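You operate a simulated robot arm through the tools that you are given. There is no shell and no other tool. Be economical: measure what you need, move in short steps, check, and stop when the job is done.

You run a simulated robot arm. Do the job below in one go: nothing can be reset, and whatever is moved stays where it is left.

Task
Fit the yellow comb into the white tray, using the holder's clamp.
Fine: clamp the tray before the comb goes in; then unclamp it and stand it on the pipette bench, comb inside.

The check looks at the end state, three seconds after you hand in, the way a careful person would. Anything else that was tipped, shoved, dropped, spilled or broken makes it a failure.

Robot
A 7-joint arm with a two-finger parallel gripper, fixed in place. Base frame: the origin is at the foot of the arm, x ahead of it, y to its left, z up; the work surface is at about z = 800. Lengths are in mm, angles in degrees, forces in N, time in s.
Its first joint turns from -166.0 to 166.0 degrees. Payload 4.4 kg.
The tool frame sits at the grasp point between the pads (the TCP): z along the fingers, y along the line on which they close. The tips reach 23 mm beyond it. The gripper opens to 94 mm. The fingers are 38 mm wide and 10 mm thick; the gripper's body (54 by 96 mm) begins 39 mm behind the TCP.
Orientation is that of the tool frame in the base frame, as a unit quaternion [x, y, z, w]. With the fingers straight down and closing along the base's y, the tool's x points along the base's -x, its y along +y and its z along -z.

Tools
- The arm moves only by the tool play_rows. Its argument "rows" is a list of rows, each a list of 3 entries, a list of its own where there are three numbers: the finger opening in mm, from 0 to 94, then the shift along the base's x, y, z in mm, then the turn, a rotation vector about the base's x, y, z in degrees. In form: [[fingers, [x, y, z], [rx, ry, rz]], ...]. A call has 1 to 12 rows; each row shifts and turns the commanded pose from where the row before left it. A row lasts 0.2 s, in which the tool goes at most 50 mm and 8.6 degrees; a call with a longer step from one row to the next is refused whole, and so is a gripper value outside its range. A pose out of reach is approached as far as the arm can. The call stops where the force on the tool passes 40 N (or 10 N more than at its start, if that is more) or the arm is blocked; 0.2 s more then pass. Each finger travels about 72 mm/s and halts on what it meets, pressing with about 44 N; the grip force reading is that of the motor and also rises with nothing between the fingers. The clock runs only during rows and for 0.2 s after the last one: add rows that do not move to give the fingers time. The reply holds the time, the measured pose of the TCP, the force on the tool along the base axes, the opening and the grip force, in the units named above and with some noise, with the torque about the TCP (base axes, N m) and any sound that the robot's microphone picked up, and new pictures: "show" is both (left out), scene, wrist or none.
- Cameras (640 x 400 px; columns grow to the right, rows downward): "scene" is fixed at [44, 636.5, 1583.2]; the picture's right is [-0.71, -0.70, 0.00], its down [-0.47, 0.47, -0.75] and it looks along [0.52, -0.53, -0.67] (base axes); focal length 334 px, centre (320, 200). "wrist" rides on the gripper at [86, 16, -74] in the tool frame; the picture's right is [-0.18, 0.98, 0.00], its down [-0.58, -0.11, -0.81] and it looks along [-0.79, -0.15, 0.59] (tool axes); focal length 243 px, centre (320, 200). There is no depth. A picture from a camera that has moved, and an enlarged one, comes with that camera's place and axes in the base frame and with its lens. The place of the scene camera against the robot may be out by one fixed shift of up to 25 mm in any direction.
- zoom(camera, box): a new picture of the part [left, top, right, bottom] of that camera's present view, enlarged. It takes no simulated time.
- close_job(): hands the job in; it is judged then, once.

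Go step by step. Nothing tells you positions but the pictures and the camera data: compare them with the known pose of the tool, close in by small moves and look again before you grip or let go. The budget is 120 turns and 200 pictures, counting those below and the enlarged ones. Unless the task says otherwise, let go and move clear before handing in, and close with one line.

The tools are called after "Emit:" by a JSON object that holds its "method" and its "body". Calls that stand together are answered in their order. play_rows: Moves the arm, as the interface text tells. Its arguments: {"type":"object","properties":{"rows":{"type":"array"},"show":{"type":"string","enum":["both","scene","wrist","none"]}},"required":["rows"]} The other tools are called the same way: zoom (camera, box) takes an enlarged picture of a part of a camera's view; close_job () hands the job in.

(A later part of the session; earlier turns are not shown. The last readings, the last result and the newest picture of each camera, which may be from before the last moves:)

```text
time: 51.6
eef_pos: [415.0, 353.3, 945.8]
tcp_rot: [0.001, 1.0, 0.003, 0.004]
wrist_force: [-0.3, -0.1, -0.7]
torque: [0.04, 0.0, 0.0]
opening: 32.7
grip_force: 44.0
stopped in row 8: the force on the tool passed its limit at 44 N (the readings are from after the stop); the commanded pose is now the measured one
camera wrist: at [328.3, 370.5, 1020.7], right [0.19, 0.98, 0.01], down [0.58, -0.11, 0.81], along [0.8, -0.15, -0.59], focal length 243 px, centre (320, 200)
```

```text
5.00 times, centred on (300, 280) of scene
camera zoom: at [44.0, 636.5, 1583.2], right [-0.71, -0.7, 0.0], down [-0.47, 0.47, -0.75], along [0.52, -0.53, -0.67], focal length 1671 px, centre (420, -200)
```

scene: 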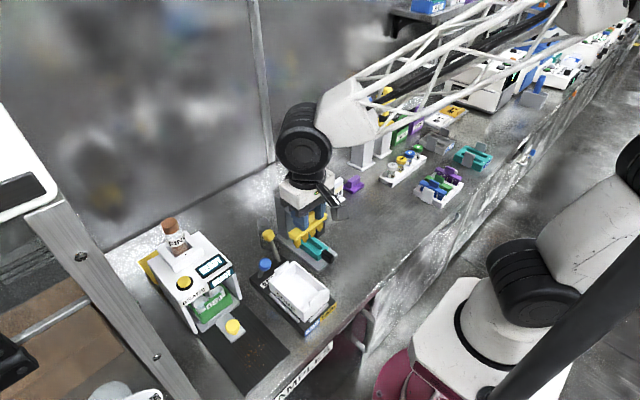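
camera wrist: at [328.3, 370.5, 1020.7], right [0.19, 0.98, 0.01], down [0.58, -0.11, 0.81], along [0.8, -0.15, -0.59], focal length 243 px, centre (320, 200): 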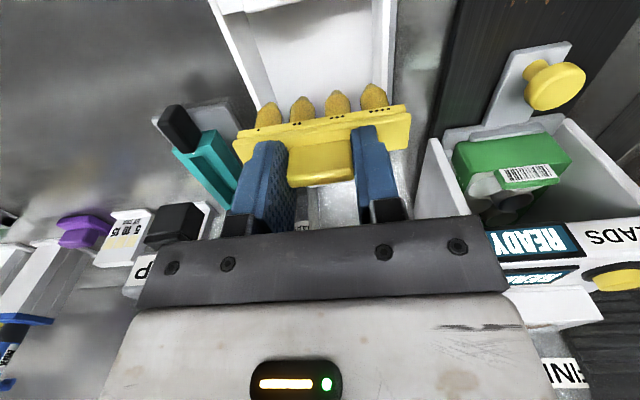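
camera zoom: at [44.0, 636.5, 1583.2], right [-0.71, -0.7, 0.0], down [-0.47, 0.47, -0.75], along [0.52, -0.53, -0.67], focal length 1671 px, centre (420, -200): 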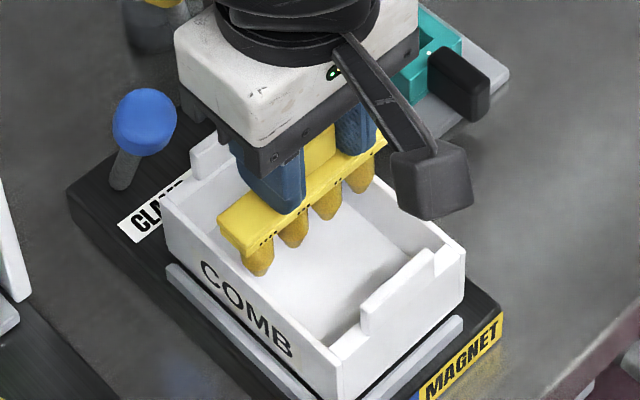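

The pegs do not pass across the width, so the comb goes in lengthwise (93 in 107 mm). I raise it and turn it back along x.

Emit:
{"method": "play_rows", "body": {"rows": [[26, [0, 0, 30], [0, 0, 0]], [26, [0, 0, 25], [0, 0, -7.5]], [26, [0, -4, 0], [0, 0, -7.5]], [26, [0, -4, 0], [0, 0, -7.5]], [26, [0, -4, 0], [0, 0, -7.5]], [26, [0, 0, 0], [0, 0, -7.5]], [26, [0, 0, 0], [0, 0, -7.5]], [26, [0, 0, 0], [0, 0, -7.5]], [26, [0, 0, 0], [0, 0, -7.5]], [26, [0, 0, 0], [0, 0, -7.5]], [26, [0, 0, 0], [0, 0, -7.5]], [26, [0, 0, 0], [0, 0, -7.5]]], "show": "none"}}

Emit:
{"method": "play_rows", "body": {"rows": [[26, [-2, 0, 0], [0, 0, -7.5]], [26, [0, 0, 0], [0, 0, 0]]], "show": "both"}}

Emit:
{"method": "zoom", "body": {"camera": "wrist", "box": [200, 0, 440, 200]}}

Emit:
{"method": "zoom", "body": {"camera": "scene", "box": [245, 220, 345, 330]}}

```text
time: 54.2
eef_pos: [415.2, 340.9, 999.0]
tcp_rot: [0.661, 0.751, 0.0, 0.003]
wrist_force: [-0.6, 0.7, -0.2]
torque: [0.01, 0.03, 0.03]
opening: 32.9
grip_force: 44.0
heard: snap
```

```text
time: 54.8
eef_pos: [413.4, 341.4, 998.5]
tcp_rot: [0.709, 0.706, 0.0, 0.004]
wrist_force: [0.6, -0.7, -0.1]
torque: [0.0, -0.02, 0.0]
opening: 32.5
grip_force: 43.8
camera wrist: at [430.4, 428.6, 1074.1], right [0.98, -0.19, 0.0], down [-0.11, -0.58, 0.81], along [-0.15, -0.8, -0.59], focal length 243 px, centre (320, 200)
```

scene: 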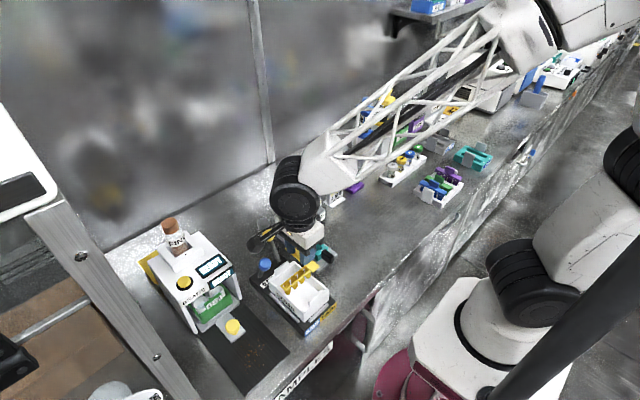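
wrist: 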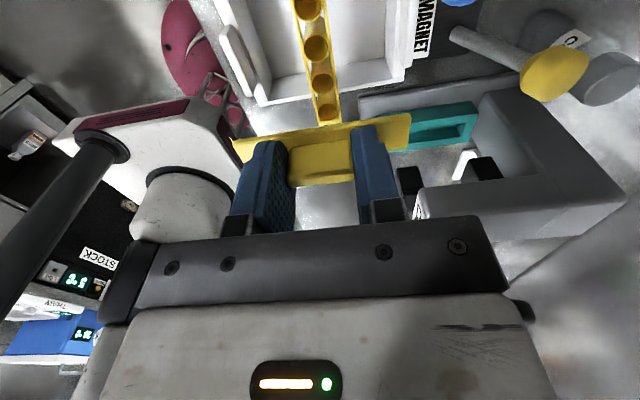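

```text
2.00 times, centred on (320, 100) of wrist
camera zoom: at [430.4, 428.6, 1074.1], right [0.98, -0.19, 0.0], down [-0.11, -0.58, 0.81], along [-0.15, -0.8, -0.59], focal length 485 px, centre (320, 400)
```

zoom: 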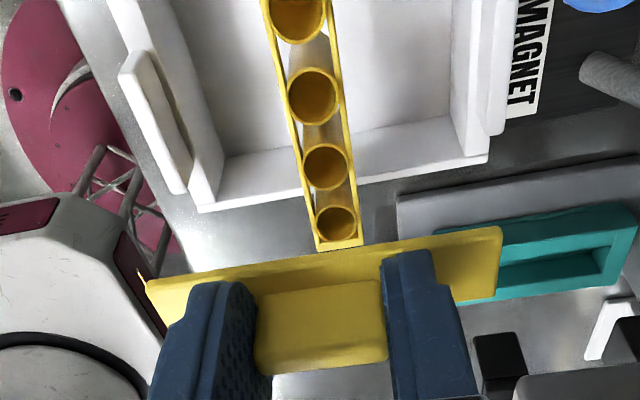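

```text
3.64 times, centred on (295, 275) of scene
camera zoom: at [44.0, 636.5, 1583.2], right [-0.71, -0.7, 0.0], down [-0.47, 0.47, -0.75], along [0.52, -0.53, -0.67], focal length 1215 px, centre (411, -73)
```

zoom: 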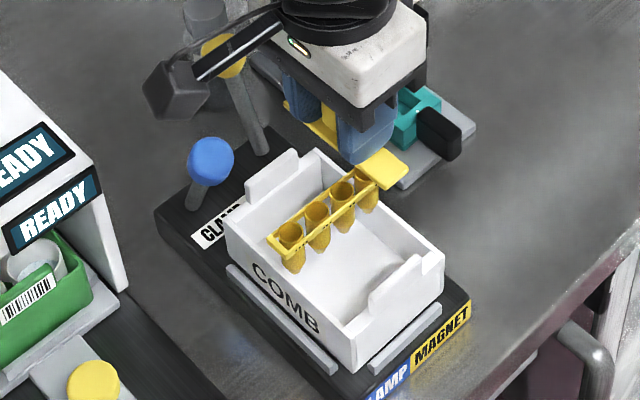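

I heard a snap: the comb's lower part (the strip with four open tubes) stayed across the tray and its lid with the tab came off in my gripper. I need to look carefully before doing anything.

Emit:
{"method": "zoom", "body": {"camera": "scene", "box": [280, 255, 325, 295]}}

Emit:
{"method": "zoom", "body": {"camera": "wrist", "box": [250, 0, 390, 140]}}

Emit:
{"method": "zoom", "body": {"camera": "scene", "box": [290, 225, 340, 275]}}

```text
10.00 times, centred on (302, 275) of scene
camera zoom: at [44.0, 636.5, 1583.2], right [-0.71, -0.7, 0.0], down [-0.47, 0.47, -0.75], along [0.52, -0.53, -0.67], focal length 3341 px, centre (495, -550)
```

zoom: 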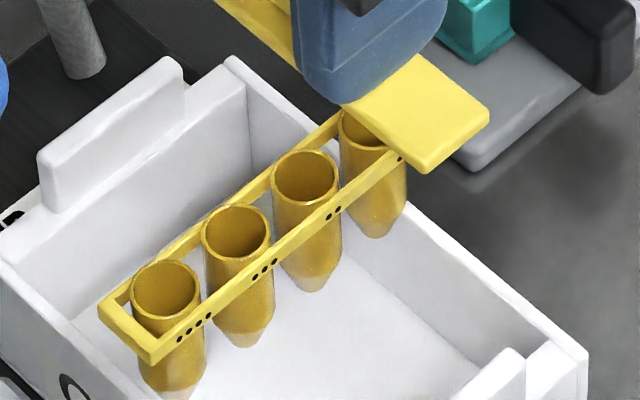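

```text
2.86 times, centred on (320, 70) of wrist
camera zoom: at [430.4, 428.6, 1074.1], right [0.98, -0.19, 0.0], down [-0.11, -0.58, 0.81], along [-0.15, -0.8, -0.59], focal length 693 px, centre (320, 571)
```

zoom: 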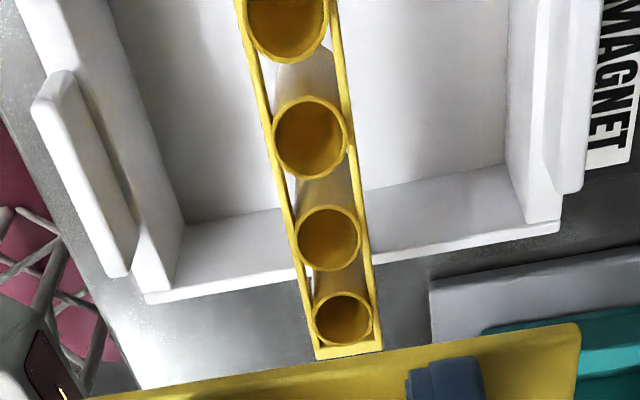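

```text
8.00 times, centred on (315, 250) of scene
camera zoom: at [44.0, 636.5, 1583.2], right [-0.71, -0.7, 0.0], down [-0.47, 0.47, -0.75], along [0.52, -0.53, -0.67], focal length 2673 px, centre (360, -200)
```

zoom: 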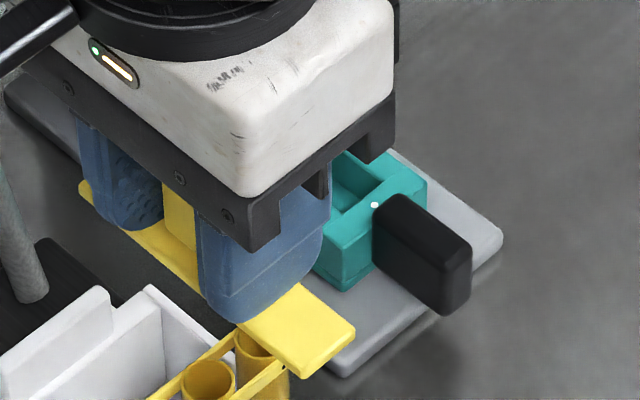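

The strip's tips are wedged about 5 mm below the rim; these turn out to be capped tube strips, so the "comb" may be something else — e.g. the yellow item behind the BEADS machine. I'll look at that before touching anything.

Emit:
{"method": "zoom", "body": {"camera": "scene", "box": [130, 230, 200, 300]}}

Emit:
{"method": "zoom", "body": {"camera": "scene", "box": [430, 95, 520, 145]}}

Emit:
{"method": "zoom", "body": {"camera": "scene", "box": [325, 80, 425, 200]}}

```text
5.71 times, centred on (165, 265) of scene
camera zoom: at [44.0, 636.5, 1583.2], right [-0.71, -0.7, 0.0], down [-0.47, 0.47, -0.75], along [0.52, -0.53, -0.67], focal length 1909 px, centre (1206, -171)
```

zoom: 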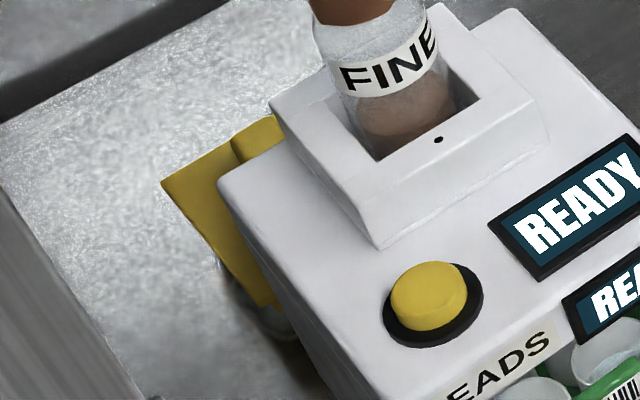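

```text
7.11 times, centred on (475, 120) of scene
camera zoom: at [44.0, 636.5, 1583.2], right [-0.71, -0.7, 0.0], down [-0.47, 0.47, -0.75], along [0.52, -0.53, -0.67], focal length 2376 px, centre (-782, 769)
```

zoom: 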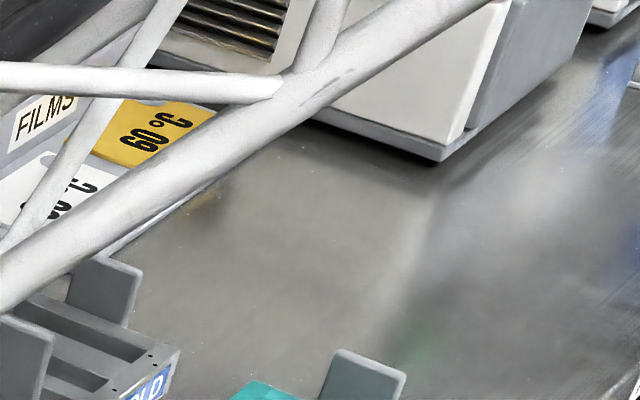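

```text
3.33 times, centred on (375, 140) of scene
camera zoom: at [44.0, 636.5, 1583.2], right [-0.71, -0.7, 0.0], down [-0.47, 0.47, -0.75], along [0.52, -0.53, -0.67], focal length 1114 px, centre (137, 400)
```

zoom: 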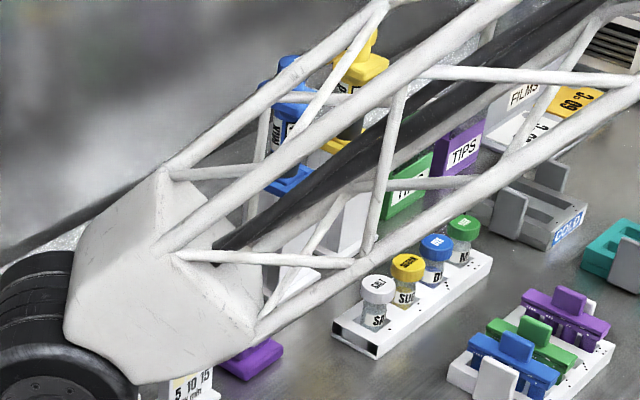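

A yellow plate of about 110×80 mm stands hidden behind the BEADS machine near (758,558) — just the tray's inner size, so that is the comb; the strips are something else and I must restore the one I took. First I put its lid down on clear bench near (420,60).

Emit:
{"method": "play_rows", "body": {"rows": [[26, [0, 0, 45], [0, 0, 0]], [26, [0, 0, 45], [0, 0, 0]], [26, [0, -45, 0], [0, 0, 0]], [26, [0, -45, 0], [0, 0, 0]], [26, [0, -45, 0], [0, 0, 0]], [26, [0, -45, 0], [0, 0, 0]], [26, [0, -45, 0], [0, 0, 0]], [26, [0, -45, 0], [0, 0, 0]], [26, [0, -20, -45], [0, 0, 0]], [26, [0, 0, -45], [0, 0, 0]], [26, [0, 0, -45], [0, 0, 0]], [26, [0, 0, -45], [0, 0, 0]]], "show": "wrist"}}

```text
time: 57.4
eef_pos: [412.5, 48.5, 908.7]
tcp_rot: [0.708, 0.707, -0.001, 0.003]
wrist_force: [0.4, 0.4, 0.1]
torque: [0.0, -0.01, 0.0]
opening: 32.7
grip_force: 43.4
camera wrist: at [429.1, 136.3, 983.7], right [0.98, -0.19, 0.0], down [-0.11, -0.58, 0.81], along [-0.15, -0.8, -0.59], focal length 243 px, centre (320, 200)
```

wrist: 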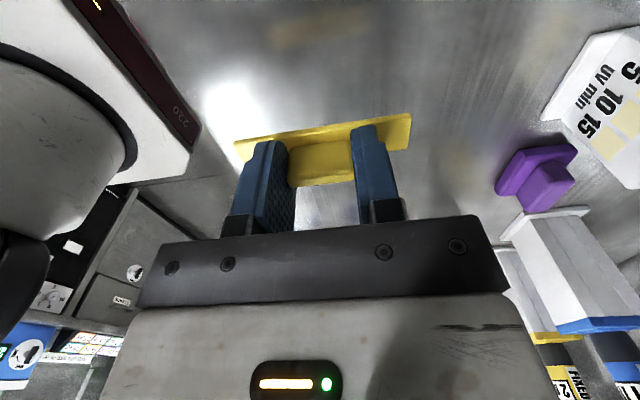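

Bench below is clear; lowering the lid until it touches, then releasing.

Emit:
{"method": "play_rows", "body": {"rows": [[26, [0, 0, -30], [0, 0, 0]], [26, [0, 0, -30], [0, 0, 0]], [26, [0, 0, -5], [0, 0, 0]], [26, [0, 0, -2], [0, 0, 0]], [26, [0, 0, -2], [0, 0, 0]], [26, [0, 0, -2], [0, 0, 0]], [26, [0, 0, -2], [0, 0, 0]], [26, [0, 0, -2], [0, 0, 0]], [26, [0, 0, -2], [0, 0, 0]]], "show": "wrist"}}

Emit:
{"method": "zoom", "body": {"camera": "scene", "box": [330, 190, 430, 280]}}

```text
time: 59.4
eef_pos: [412.8, 52.4, 831.2]
tcp_rot: [0.708, 0.706, -0.001, 0.003]
wrist_force: [0.1, -0.3, -0.4]
torque: [-0.02, -0.04, -0.02]
opening: 32.7
grip_force: 44.0
camera wrist: at [429.0, 139.1, 907.4], right [0.98, -0.19, 0.0], down [-0.11, -0.58, 0.81], along [-0.15, -0.8, -0.59], focal length 243 px, centre (320, 200)
```

wrist: 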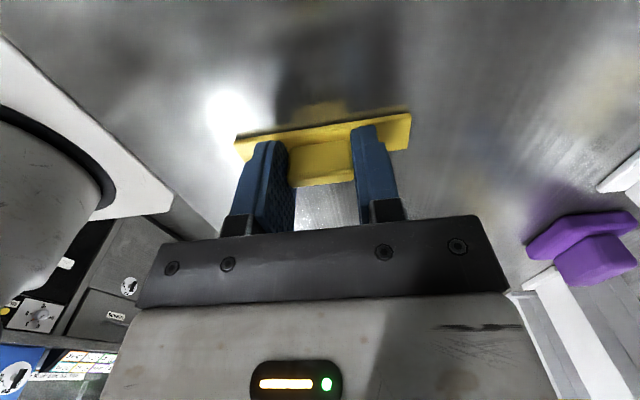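

```text
4.44 times, centred on (380, 235) of scene
camera zoom: at [44.0, 636.5, 1583.2], right [-0.71, -0.7, 0.0], down [-0.47, 0.47, -0.75], along [0.52, -0.53, -0.67], focal length 1485 px, centre (53, 44)
```

zoom: 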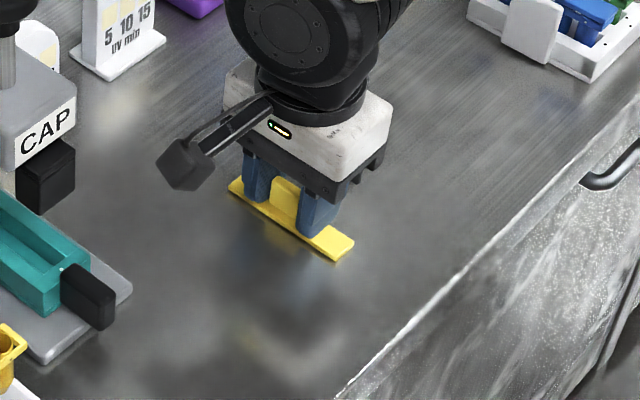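

Still just above the bench; a few more small steps down.

Emit:
{"method": "play_rows", "body": {"rows": [[26, [0, 0, -1.5], [0, 0, 0]], [26, [0, 0, -1.5], [0, 0, 0]], [26, [0, 0, -1.5], [0, 0, 0]], [26, [0, 0, 0], [0, 0, 0]]], "show": "none"}}

Emit:
{"method": "zoom", "body": {"camera": "scene", "box": [355, 215, 405, 255]}}

```text
time: 60.1
eef_pos: [413.2, 52.1, 831.3]
tcp_rot: [0.707, 0.707, 0.001, 0.004]
wrist_force: [0.8, 0.5, 4.6]
torque: [0.01, 0.16, 0.04]
opening: 32.7
grip_force: 44.0
stopped in row 3: the force on the tool passed its limit at 48 N (the readings are from after the stop); the commanded pose is now the measured one
```

```text
10.00 times, centred on (380, 235) of scene
camera zoom: at [44.0, 636.5, 1583.2], right [-0.71, -0.7, 0.0], down [-0.47, 0.47, -0.75], along [0.52, -0.53, -0.67], focal length 3341 px, centre (-280, -150)
```

zoom: 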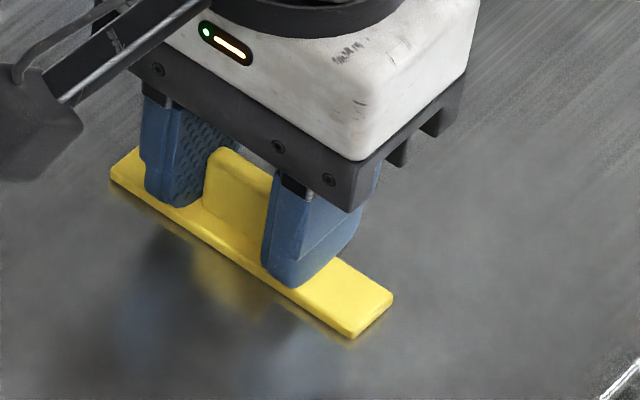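

Lid down. Releasing, rising, and going to view the yellow item behind the BEADS machine.

Emit:
{"method": "play_rows", "body": {"rows": [[45, [0, 0, 0], [0, 0, 0]], [45, [0, 0, 0], [0, 0, 0]], [45, [0, 0, 20], [0, 0, 0]], [45, [0, 0, 45], [0, 0, 0]], [45, [0, 0, 48], [0, 0, 0]], [45, [0, 0, 48], [0, 0, 7.5]], [45, [0, 0, 48], [0, 0, 7.5]], [45, [0, 0, 48], [0, 0, 7.5]], [45, [0, 0, 48], [0, 0, 7.5]], [45, [0, 0, 45], [0, 0, 7.5]], [45, [0, 40, 0], [0, 0, 7.5]], [45, [0, 45, 0], [0, 0, 7.5]]], "show": "none"}}

Emit:
{"method": "play_rows", "body": {"rows": [[45, [15, 45, 0], [0, 0, 7.5]], [45, [15, 45, 0], [0, 0, 7.5]], [45, [15, 45, 0], [0, 0, 7.5]], [45, [15, 45, 0], [0, 0, 7.5]], [45, [15, 45, 0], [0, 0, 7.5]], [45, [15, 45, 0], [0, 0, 0]], [45, [15, 45, 0], [0, 0, 0]], [45, [15, 45, 0], [0, 0, 0]], [45, [15, 10, 0], [0, 0, 0]], [45, [0, 0, 0], [0, 0, 0]]], "show": "both"}}

```text
time: 62.7
eef_pos: [413.1, 139.5, 1180.1]
tcp_rot: [0.321, 0.947, 0.002, 0.004]
wrist_force: [0.3, 0.2, 0.6]
torque: [-0.02, 0.03, -0.01]
opening: 44.9
grip_force: 0.0
```

```text
time: 64.9
eef_pos: [550.8, 505.5, 1180.8]
tcp_rot: [0.0, 1.0, 0.003, 0.002]
wrist_force: [0.3, 1.1, 0.1]
torque: [0.03, -0.03, 0.03]
opening: 45.2
grip_force: 0.1
camera wrist: at [463.1, 522.8, 1256.6], right [0.19, 0.98, 0.01], down [0.58, -0.11, 0.81], along [0.8, -0.15, -0.59], focal length 243 px, centre (320, 200)
```

scene: 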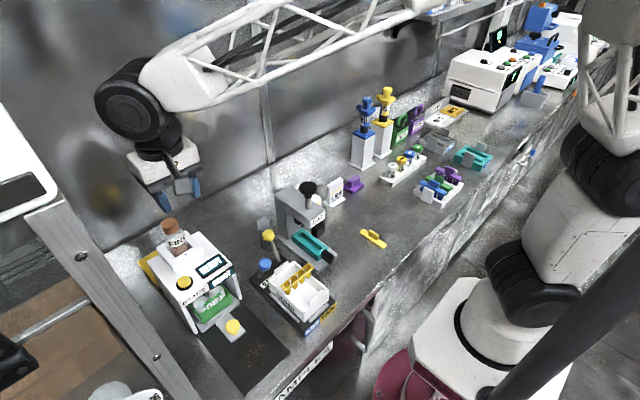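
wrist: 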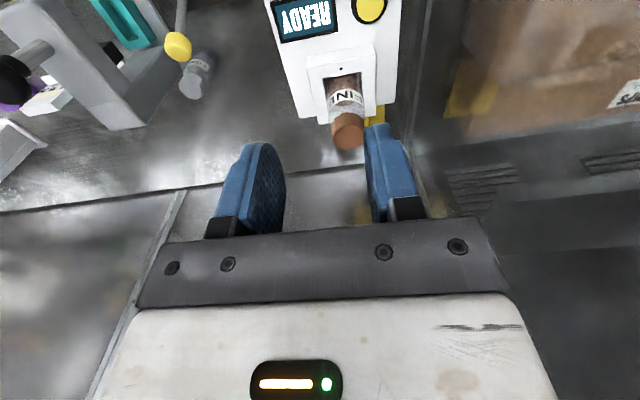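

The object is partly hidden by the bottle; I'll move further out, tilt the camera down and open the fingers for a clear look.

Emit:
{"method": "play_rows", "body": {"rows": [[94, [44, 5, 0], [0, 7.5, 0]], [94, [44, 5, 0], [0, 7.5, 0]], [94, [44, 5, 0], [0, 7.5, 0]], [94, [44, 5, 0], [0, 7.5, 0]], [94, [0, 0, -40], [0, 0, 0]], [94, [0, 0, -30], [0, 0, 0]], [94, [0, 0, 0], [0, 0, 0]]], "show": "wrist"}}

Emit:
{"method": "zoom", "body": {"camera": "wrist", "box": [240, 30, 440, 200]}}

```text
time: 66.5
eef_pos: [725.1, 526.1, 1110.2]
tcp_rot: [0.002, 0.966, 0.004, -0.257]
wrist_force: [-0.2, 0.7, 0.3]
torque: [0.05, -0.03, 0.0]
opening: 94.2
grip_force: 0.1
camera wrist: at [687.3, 541.1, 1218.9], right [0.16, 0.98, -0.09], down [0.9, -0.11, 0.41], along [0.39, -0.15, -0.91], focal length 243 px, centre (320, 200)
```

wrist: 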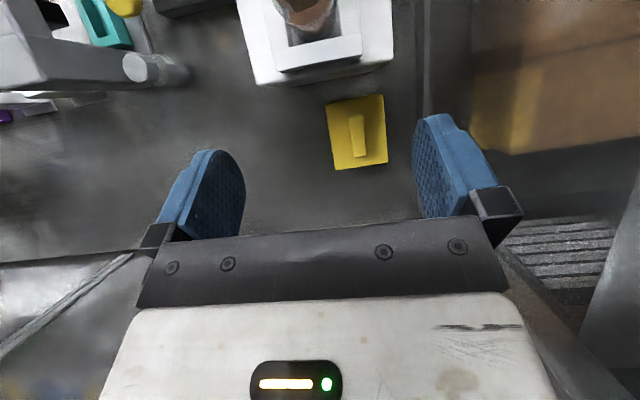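

```text
2.35 times, centred on (340, 115) of wrist
camera zoom: at [687.3, 541.1, 1218.9], right [0.16, 0.98, -0.09], down [0.9, -0.11, 0.41], along [0.39, -0.15, -0.91], focal length 571 px, centre (273, 400)
```

zoom: 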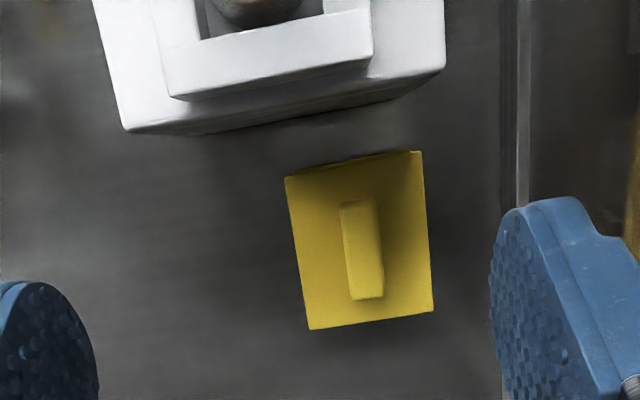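

That is the yellow comb: a plate about 90–98×75–82 mm with a handle, centre about (750,552). First I restore the tube strip: going back over the holder to lift the strip out.

Emit:
{"method": "play_rows", "body": {"rows": [[94, [0, 0, 40], [0, -7.5, 0]], [80, [-30, -17, 10], [0, -7.5, 0]], [60, [-42, -20, 0], [0, -7.5, 0]], [45, [-42, -20, 0], [0, -7.5, 0]], [40, [-42, -20, 0], [0, 0, -7.5]], [40, [-42, -20, 0], [0, 0, -7.5]], [40, [-42, -20, 0], [0, 0, -7.5]], [40, [-42, -20, 0], [0, 0, -7.5]], [40, [-28, -36, 0], [0, 0, -7.5]], [40, [0, 0, -20], [0, 0, -7.5]], [40, [0, 0, -20], [0, 0, -7.5]], [40, [0, 0, -20], [0, 0, -7.5]]], "show": "none"}}

Emit:
{"method": "play_rows", "body": {"rows": [[40, [0, 0, -40], [0, 0, -7.5]], [40, [0, 0, -40], [0, 0, -7.5]], [40, [0, 0, -20], [0, 0, -7.5]], [40, [0, 0, 0], [0, 0, -7.5]], [40, [0, 0, 0], [0, 0, 0]]], "show": "wrist"}}

Emit:
{"method": "zoom", "body": {"camera": "wrist", "box": [200, 0, 440, 200]}}

```text
time: 69.1
eef_pos: [413.9, 353.2, 1099.1]
tcp_rot: [0.501, 0.865, 0.0, 0.004]
wrist_force: [-1.0, -0.1, 0.4]
torque: [0.02, -0.03, -0.02]
opening: 40.2
grip_force: 0.1
```

```text
time: 70.3
eef_pos: [415.0, 353.5, 1000.3]
tcp_rot: [0.709, 0.706, -0.001, 0.005]
wrist_force: [-0.2, 0.4, 0.2]
torque: [0.03, -0.01, 0.0]
opening: 40.2
grip_force: 0.0
camera wrist: at [431.5, 441.2, 1075.2], right [0.98, -0.19, 0.01], down [-0.11, -0.58, 0.81], along [-0.15, -0.8, -0.59], focal length 243 px, centre (320, 200)
```

wrist: 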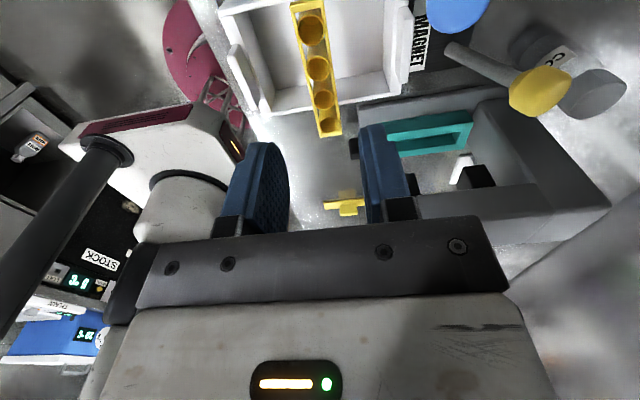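

```text
2.00 times, centred on (320, 100) of wrist
camera zoom: at [431.5, 441.2, 1075.2], right [0.98, -0.19, 0.01], down [-0.11, -0.58, 0.81], along [-0.15, -0.8, -0.59], focal length 485 px, centre (320, 400)
```

zoom: 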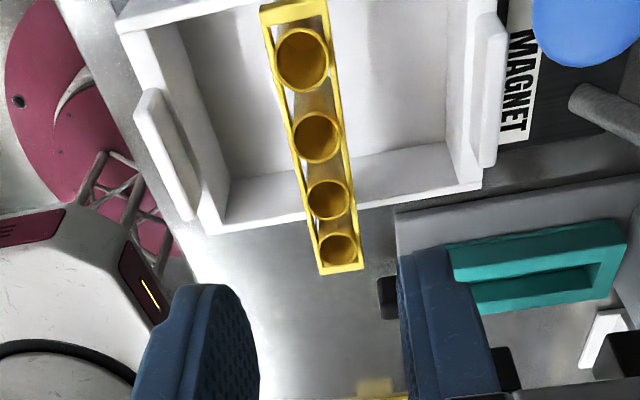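

Strip centred at (416,355), top z≈914. Descending with open fingers and gripping its frame.

Emit:
{"method": "play_rows", "body": {"rows": [[40, [1, 1, -30], [0, 0, 0]], [40, [0, 0, -30], [0, 0, 0]], [40, [0, 0, -20], [0, 0, 0]], [40, [0, 0, -14], [0, 0, 0]], [40, [0, 0, 0], [0, 0, 0]]], "show": "none"}}

Emit:
{"method": "zoom", "body": {"camera": "scene", "box": [255, 230, 345, 320]}}

Emit:
{"method": "zoom", "body": {"camera": "wrist", "box": [200, 0, 440, 240]}}

```text
time: 71.5
eef_pos: [415.5, 355.5, 906.5]
tcp_rot: [0.707, 0.707, 0.0, 0.004]
wrist_force: [-0.7, -0.3, -0.9]
torque: [-0.01, -0.01, 0.03]
opening: 40.1
grip_force: 0.2
```

```text
4.44 times, centred on (300, 275) of scene
camera zoom: at [44.0, 636.5, 1583.2], right [-0.71, -0.7, 0.0], down [-0.47, 0.47, -0.75], along [0.52, -0.53, -0.67], focal length 1485 px, centre (409, -133)
```

zoom: 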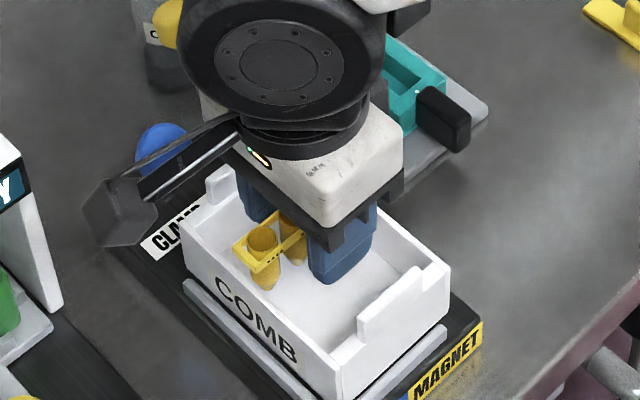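

```text
1.67 times, centred on (320, 120) of wrist
camera zoom: at [431.8, 443.4, 981.6], right [0.98, -0.19, 0.01], down [-0.11, -0.58, 0.81], along [-0.15, -0.8, -0.59], focal length 404 px, centre (320, 333)
```

zoom: 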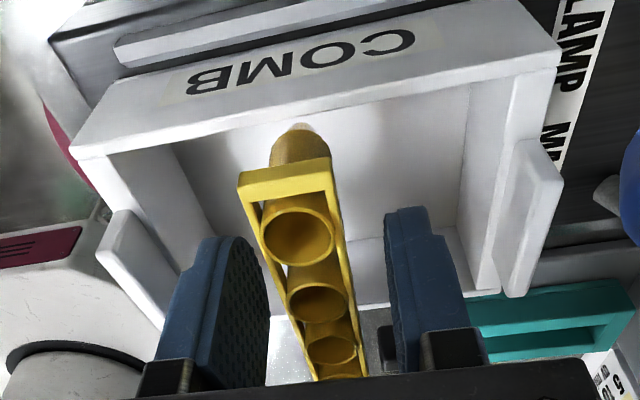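

Fingers straddle the strip. Closing and lifting slowly.

Emit:
{"method": "play_rows", "body": {"rows": [[14, [0, 0, 0], [0, 0, 0]], [10, [0, 0, 0], [0, 0, 0]], [10, [0, 0, 0], [0, 0, 0]], [10, [0, 0, 3], [0, 0, 0]], [10, [0, 0, 5], [0, 0, 0]], [10, [0, 0, 10], [0, 0, 0]], [10, [0, 0, 25], [0, 0, 0]], [10, [0, 0, 40], [0, 0, 0]], [10, [0, 0, 0], [0, 0, 0]]], "show": "both"}}

Emit:
{"method": "zoom", "body": {"camera": "wrist", "box": [200, 0, 440, 240]}}

Emit:
{"method": "zoom", "body": {"camera": "scene", "box": [255, 210, 345, 320]}}

```text
time: 73.5
eef_pos: [415.2, 354.4, 992.3]
tcp_rot: [0.708, 0.706, 0.0, 0.004]
wrist_force: [0.4, 0.2, -0.4]
torque: [0.01, 0.02, 0.02]
opening: 17.4
grip_force: 44.1
camera wrist: at [431.2, 443.3, 1067.4], right [0.98, -0.19, 0.01], down [-0.11, -0.58, 0.81], along [-0.15, -0.8, -0.59], focal length 243 px, centre (320, 200)
```

scene: 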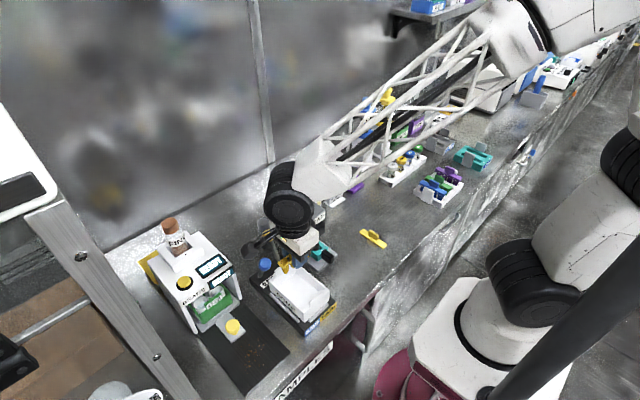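
wrist: 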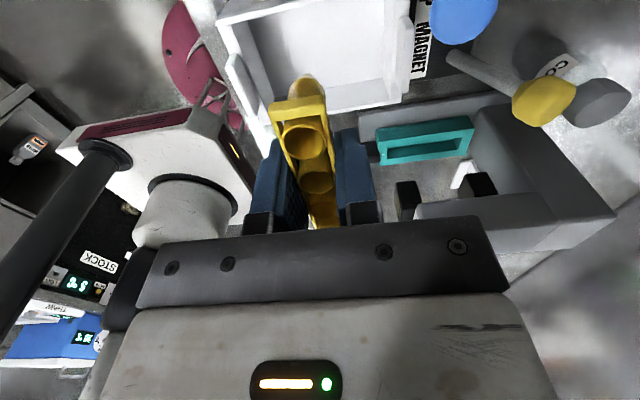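

```text
1.67 times, centred on (320, 120) of wrist
camera zoom: at [431.2, 443.3, 1067.4], right [0.98, -0.19, 0.01], down [-0.11, -0.58, 0.81], along [-0.15, -0.8, -0.59], focal length 404 px, centre (320, 333)
```

zoom: 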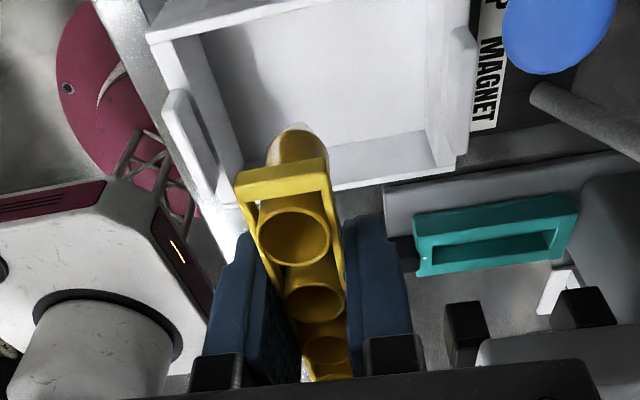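

```text
3.64 times, centred on (300, 265) of scene
camera zoom: at [44.0, 636.5, 1583.2], right [-0.71, -0.7, 0.0], down [-0.47, 0.47, -0.75], along [0.52, -0.53, -0.67], focal length 1215 px, centre (393, -36)
```

zoom: 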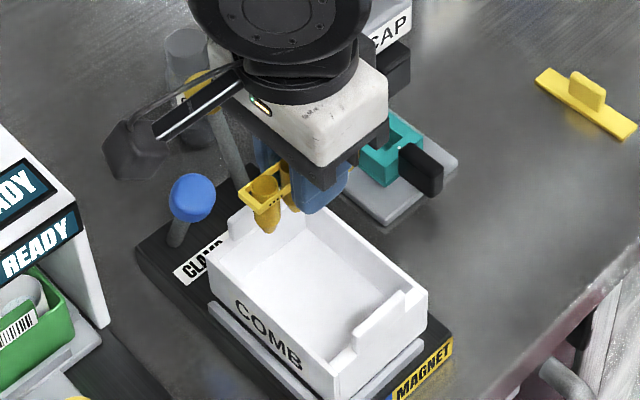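

The strip came out cleanly (17.4 mm grip) and the tray stayed clamped. I carry it to its slot in the rack at about (390,−307), turning another −90° to restore its orientation.

Emit:
{"method": "play_rows", "body": {"rows": [[10, [0, 0, 45], [0, 0, 0]], [10, [0, 0, 45], [0, 0, 0]], [10, [-2, -46, 0], [0, 0, 0]], [10, [-2, -46, 0], [0, 0, 0]], [10, [-2, -46, 0], [0, 0, 0]], [10, [-2, -46, 0], [0, 0, -7.5]], [10, [-2, -46, 0], [0, 0, -7.5]], [10, [-2, -46, 0], [0, 0, -7.5]], [10, [-2, -46, 0], [0, 0, -7.5]], [10, [-2, -46, 0], [0, 0, -7.5]], [10, [-2, -46, 0], [0, 0, -7.5]], [10, [-2, -46, 0], [0, 0, -7.5]]], "show": "none"}}

Emit:
{"method": "play_rows", "body": {"rows": [[10, [-2, -46, 0], [0, 0, -7.5]], [10, [-3, -46, 0], [0, 0, -7.5]], [10, [0, -46, -30], [0, 0, -7.5]], [10, [0, -46, -30], [0, 0, -7.5]], [10, [0, -18, -40], [0, 0, -7.5]], [10, [0, 0, -30], [0, 0, 0]], [10, [0, 0, 0], [0, 0, 0]]], "show": "both"}}

```text
time: 76.1
eef_pos: [399.0, -97.1, 1076.0]
tcp_rot: [0.944, 0.329, -0.002, 0.003]
wrist_force: [0.6, 0.1, 0.3]
torque: [0.02, -0.01, -0.02]
opening: 17.8
grip_force: 43.6
```

```text
refused: row 3 steps farther than a row can; nothing moved
```

Same route in shorter steps.

Emit:
{"method": "play_rows", "body": {"rows": [[10, [-2, -45, 0], [0, 0, -7.5]], [10, [-3, -45, 0], [0, 0, -7.5]], [10, [-1, -45, 0], [0, 0, -7.5]], [10, [0, -45, 0], [0, 0, -7.5]], [10, [0, -22, -30], [0, 0, -7.5]], [10, [0, 0, -40], [0, 0, 0]], [10, [0, 0, -40], [0, 0, 0]], [10, [0, 0, 0], [0, 0, 0]], [10, [0, 0, 0], [0, 0, 0]]], "show": "both"}}

Emit:
{"method": "zoom", "body": {"camera": "scene", "box": [395, 110, 485, 210]}}

Emit:
{"method": "zoom", "body": {"camera": "wrist", "box": [200, 0, 440, 240]}}

```text
time: 78.1
eef_pos: [396.4, -296.2, 978.5]
tcp_rot: [1.0, 0.011, 0.005, 0.008]
wrist_force: [-0.9, -0.6, 0.3]
torque: [0.0, 0.0, -0.02]
opening: 17.7
grip_force: 43.9
camera wrist: at [483.6, -308.9, 1054.4], right [-0.16, -0.99, 0.02], down [-0.59, 0.11, 0.8], along [-0.79, 0.12, -0.6], focal length 243 px, centre (320, 200)
```

scene: 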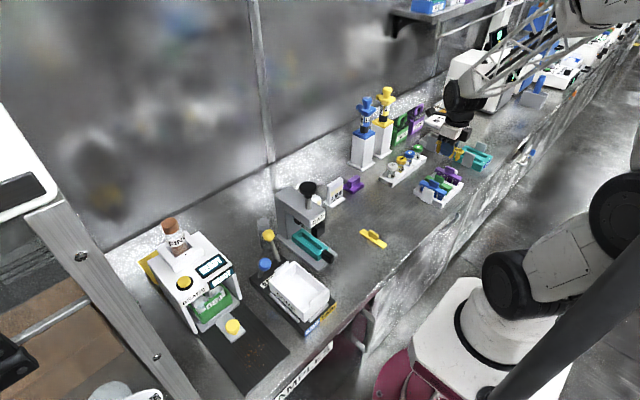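
wrist: 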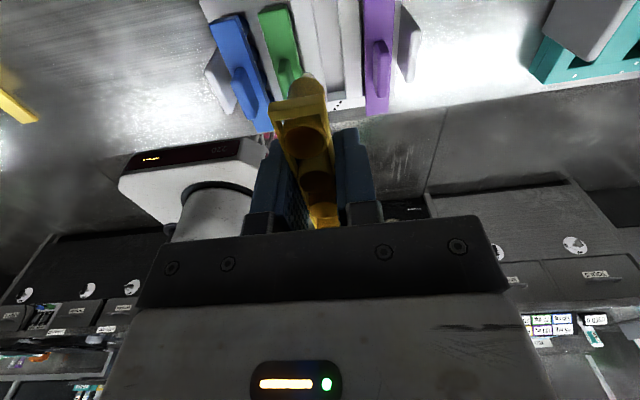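

```text
4.00 times, centred on (440, 160) of scene
camera zoom: at [44.0, 636.5, 1583.2], right [-0.71, -0.7, 0.0], down [-0.47, 0.47, -0.75], along [0.52, -0.53, -0.67], focal length 1336 px, centre (-160, 360)
```

zoom: 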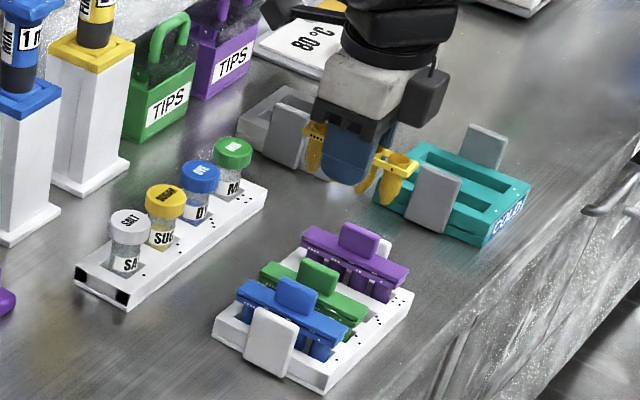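

```text
1.67 times, centred on (320, 120) of wrist
camera zoom: at [483.6, -308.9, 1054.4], right [-0.16, -0.99, 0.02], down [-0.59, 0.11, 0.8], along [-0.79, 0.12, -0.6], focal length 404 px, centre (320, 333)
```

zoom: 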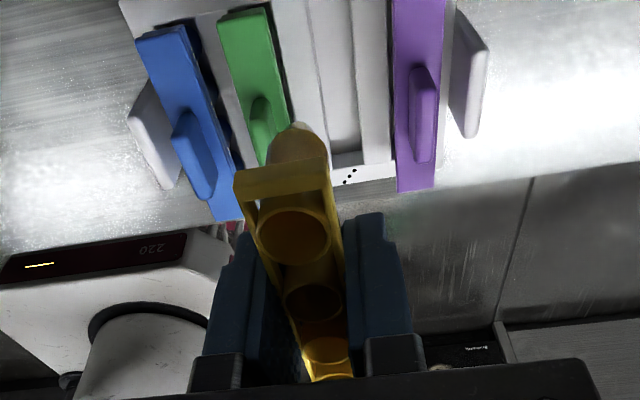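

The arm lags a bit at this height (as before); I'll go lower, where it tracked well, still clear above the other combs, and re-measure.

Emit:
{"method": "play_rows", "body": {"rows": [[10, [0, 0, -20], [0, 0, 0]], [10, [0, 0, -20], [0, 0, 0]], [10, [0, 0, -8], [0, 0, 0]], [10, [0, 0, 0], [0, 0, 0]], [10, [0, 0, 0], [0, 0, 0]]], "show": "wrist"}}

Emit:
{"method": "zoom", "body": {"camera": "wrist", "box": [200, 0, 440, 240]}}

Emit:
{"method": "zoom", "body": {"camera": "scene", "box": [405, 130, 475, 205]}}

```text
time: 79.3
eef_pos: [388.3, -307.1, 920.6]
tcp_rot: [1.0, -0.001, -0.004, 0.002]
wrist_force: [-0.9, -0.5, -0.1]
torque: [0.02, 0.0, -0.04]
opening: 17.6
grip_force: 43.9
camera wrist: at [476.3, -322.7, 995.9], right [-0.19, -0.98, 0.01], down [-0.58, 0.11, 0.81], along [-0.8, 0.15, -0.59], focal length 243 px, centre (320, 200)
```

wrist: 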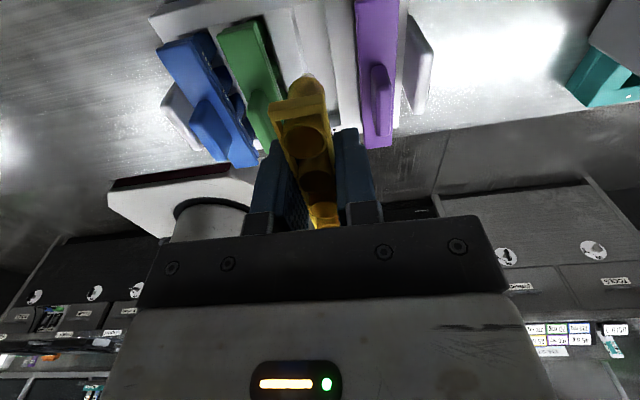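

```text
1.67 times, centred on (320, 120) of wrist
camera zoom: at [476.3, -322.7, 995.9], right [-0.19, -0.98, 0.01], down [-0.58, 0.11, 0.81], along [-0.8, 0.15, -0.59], focal length 404 px, centre (320, 333)
```

zoom: 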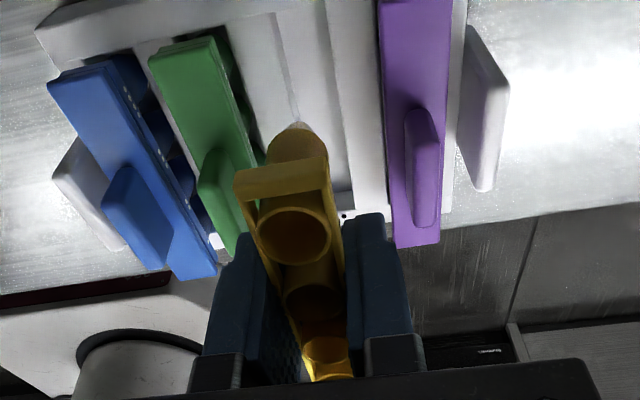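

```text
5.33 times, centred on (440, 168) of scene
camera zoom: at [44.0, 636.5, 1583.2], right [-0.71, -0.7, 0.0], down [-0.47, 0.47, -0.75], along [0.52, -0.53, -0.67], focal length 1782 px, centre (-320, 373)
```

zoom: 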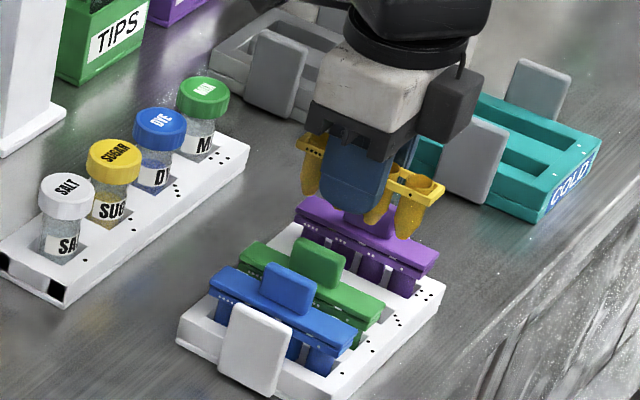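

Aligned over the empty slot (y≈−307). Lowering: first to just above, then in fine steps.

Emit:
{"method": "play_rows", "body": {"rows": [[10, [1.5, -0.4, -20], [0, 0, 0]], [10, [0, 0, -20], [0, 0, 0]], [10, [0, 0, -12], [0, 0, 0]], [10, [0, 0, 0], [0, 0, 0]]], "show": "none"}}

Emit:
{"method": "zoom", "body": {"camera": "scene", "box": [410, 140, 470, 205]}}

Emit:
{"method": "zoom", "body": {"camera": "wrist", "box": [230, 0, 430, 200]}}

```text
time: 80.3
eef_pos: [390.8, -306.1, 869.0]
tcp_rot: [1.0, -0.001, -0.002, 0.003]
wrist_force: [0.5, -0.1, -0.2]
torque: [0.0, -0.02, 0.01]
opening: 17.5
grip_force: 44.2
```

```text
6.15 times, centred on (440, 172) of scene
camera zoom: at [44.0, 636.5, 1583.2], right [-0.71, -0.7, 0.0], down [-0.47, 0.47, -0.75], along [0.52, -0.53, -0.67], focal length 2056 px, centre (-418, 369)
```

zoom: 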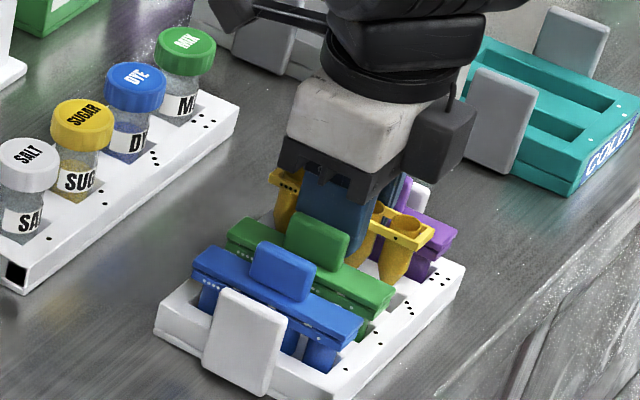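

```text
2.00 times, centred on (330, 100) of wrist
camera zoom: at [477.9, -322.4, 944.7], right [-0.19, -0.98, 0.01], down [-0.58, 0.11, 0.81], along [-0.8, 0.15, -0.59], focal length 485 px, centre (300, 400)
```

zoom: 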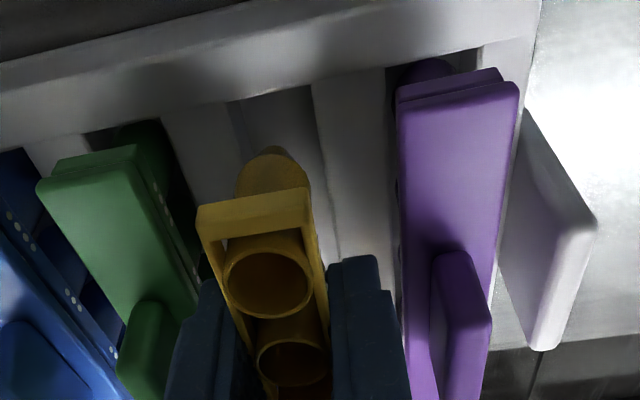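

The tube tips line up with the slot. Lowering in 2 mm steps.

Emit:
{"method": "play_rows", "body": {"rows": [[10, [0, -0.7, -3], [0, 0, 0]], [10, [0, 0, -3], [0, 0, 0]], [10, [0, 0, -3], [0, 0, 0]], [10, [0, 0, -3], [0, 0, 0]], [10, [0, 0, -2], [0, 0, 0]], [10, [0, 0, -2], [0, 0, 0]], [10, [0, 0, -2], [0, 0, 0]], [10, [0, 0, -2], [0, 0, 0]], [10, [0, 0, -2], [0, 0, 0]], [10, [0, 0, 0], [0, 0, 0]]], "show": "none"}}

Emit:
{"method": "zoom", "body": {"camera": "scene", "box": [410, 140, 470, 205]}}

Emit:
{"method": "zoom", "body": {"camera": "wrist", "box": [230, 0, 430, 200]}}

```text
time: 82.5
eef_pos: [390.5, -308.0, 847.6]
tcp_rot: [1.0, -0.001, -0.003, 0.002]
wrist_force: [-0.1, -0.1, 0.0]
torque: [0.0, -0.02, 0.01]
opening: 17.2
grip_force: 44.5
```

```text
6.15 times, centred on (440, 172) of scene
camera zoom: at [44.0, 636.5, 1583.2], right [-0.71, -0.7, 0.0], down [-0.47, 0.47, -0.75], along [0.52, -0.53, -0.67], focal length 2056 px, centre (-418, 369)
```

zoom: 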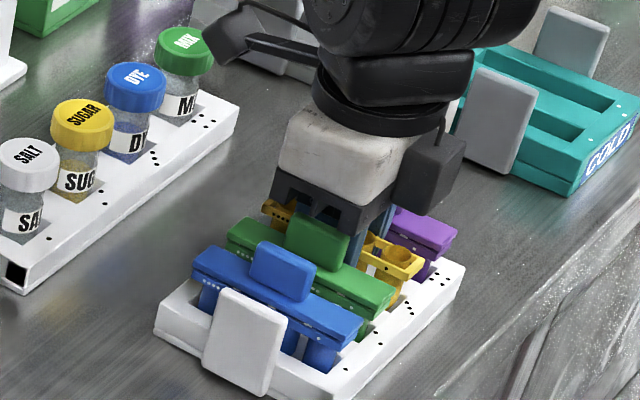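

```text
2.00 times, centred on (330, 100) of wrist
camera zoom: at [477.8, -323.4, 922.9], right [-0.19, -0.98, 0.01], down [-0.58, 0.11, 0.81], along [-0.8, 0.15, -0.59], focal length 485 px, centre (300, 400)
```

zoom: 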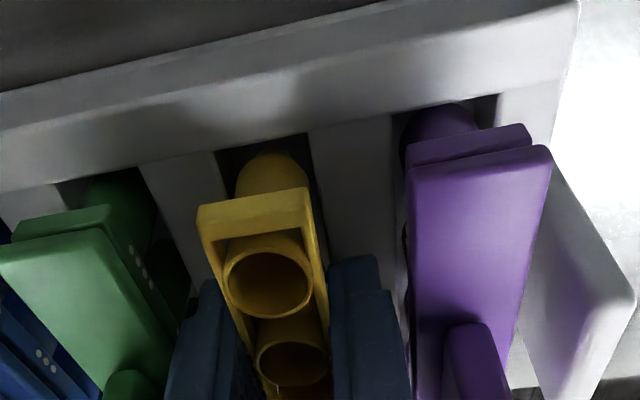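

Tubes are inside the slot. A few more mm down until contact.

Emit:
{"method": "play_rows", "body": {"rows": [[10, [0, 0, -2], [0, 0, 0]], [10, [0, 0, -2], [0, 0, 0]], [10, [0, 0, -1.5], [0, 0, 0]], [10, [0, 0, -1.5], [0, 0, 0]], [10, [0, 0, -1.5], [0, 0, 0]], [10, [0, 0, -1.5], [0, 0, 0]], [10, [0, 0, -1.5], [0, 0, 0]]], "show": "none"}}

```text
time: 83.0
eef_pos: [391.3, -308.7, 847.3]
tcp_rot: [1.0, 0.001, -0.001, 0.004]
wrist_force: [-1.3, 2.9, 11.8]
torque: [0.23, -0.03, 0.01]
opening: 17.5
grip_force: 44.4
stopped in row 2: the force on the tool passed its limit at 48 N (the readings are from after the stop); the commanded pose is now the measured one
```

Contact at z≈847 (fingertips on the rack's bars, or the strip seated). Releasing and rising.

Emit:
{"method": "play_rows", "body": {"rows": [[17, [0, 0, 1], [0, 0, 0]], [23, [0, 0, 0], [0, 0, 0]], [23, [0, 0, 0], [0, 0, 0]], [23, [0, 0, 15], [0, 0, 0]], [23, [0, 0, 30], [0, 0, 0]], [23, [0, 0, 40], [0, 0, 0]], [23, [0, 40, 20], [0, 0, 0]], [23, [0, 40, 20], [0, 0, 0]], [23, [0, 40, 0], [0, 0, 0]]], "show": "wrist"}}

Emit:
{"method": "zoom", "body": {"camera": "scene", "box": [405, 140, 475, 210]}}

```text
time: 85.0
eef_pos: [392.2, -189.9, 971.1]
tcp_rot: [1.0, -0.001, -0.002, 0.004]
wrist_force: [0.5, 0.1, 0.2]
torque: [0.02, -0.01, 0.0]
opening: 23.2
grip_force: 0.1
camera wrist: at [479.1, -204.6, 1047.5], right [-0.19, -0.98, 0.01], down [-0.58, 0.12, 0.81], along [-0.79, 0.15, -0.59], focal length 243 px, centre (320, 200)
```

wrist: 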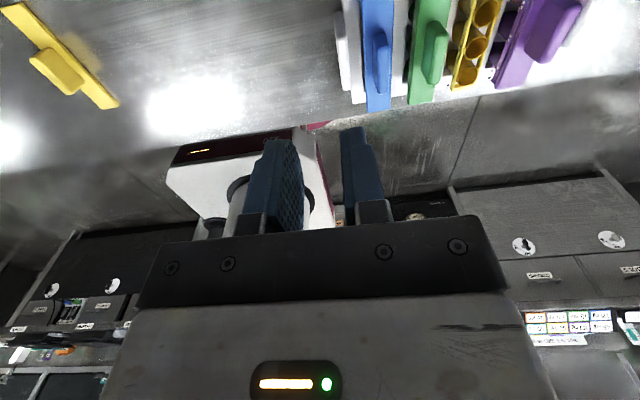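

```text
5.71 times, centred on (440, 175) of scene
camera zoom: at [44.0, 636.5, 1583.2], right [-0.71, -0.7, 0.0], down [-0.47, 0.47, -0.75], along [0.52, -0.53, -0.67], focal length 1909 px, centre (-366, 343)
```

zoom: 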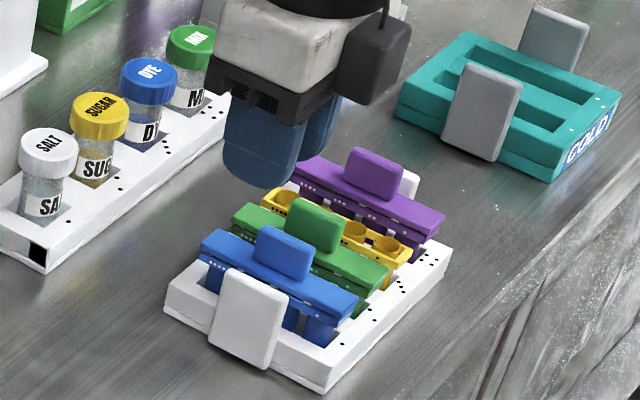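

The strip sits back in its slot. Now I fetch the lid: back to yaw −90 over (413,52).

Emit:
{"method": "play_rows", "body": {"rows": [[45, [4, 20, 10], [0, 0, 7.5]], [45, [4, 20, 0], [0, 0, 7.5]], [45, [4, 20, 0], [0, 0, 7.5]], [45, [4, 20, 0], [0, 0, 7.5]], [45, [4, 20, 0], [0, 0, 7.5]], [45, [1, 20, 0], [0, 0, 7.5]], [45, [0, 20, 0], [0, 0, 7.5]], [45, [0, 20, 0], [0, 0, 7.5]], [45, [0, 20, 0], [0, 0, 7.5]], [45, [0, 20, 0], [0, 0, 7.5]], [45, [0, 20, 0], [0, 0, 7.5]], [45, [0, 20, 0], [0, 0, 7.5]]], "show": "none"}}

Emit:
{"method": "play_rows", "body": {"rows": [[45, [0, 2, -40], [0, 0, 0]], [45, [0, 0, -30], [0, 0, 0]], [45, [0, 0, 0], [0, 0, 0]]], "show": "wrist"}}

```text
time: 87.6
eef_pos: [414.2, 51.8, 982.2]
tcp_rot: [0.707, 0.707, 0.002, 0.004]
wrist_force: [0.0, -1.4, -0.2]
torque: [0.0, -0.01, -0.02]
opening: 45.2
grip_force: 0.1
```

```text
time: 88.4
eef_pos: [411.8, 52.0, 912.1]
tcp_rot: [0.708, 0.707, 0.001, 0.003]
wrist_force: [-0.4, -0.9, 0.2]
torque: [0.02, -0.01, 0.01]
opening: 44.9
grip_force: 0.1
camera wrist: at [428.2, 140.0, 987.5], right [0.98, -0.19, 0.01], down [-0.12, -0.58, 0.81], along [-0.15, -0.79, -0.59], focal length 243 px, centre (320, 200)
```

wrist: 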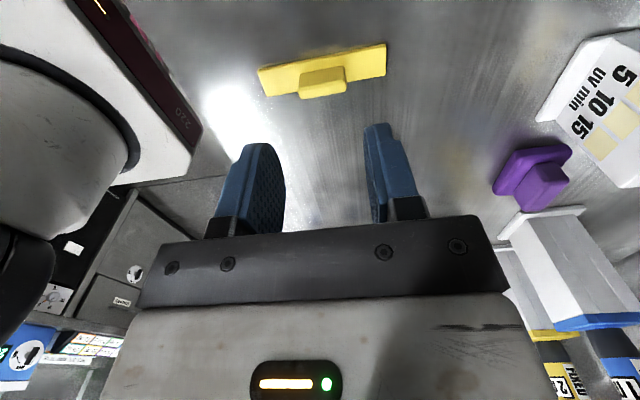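

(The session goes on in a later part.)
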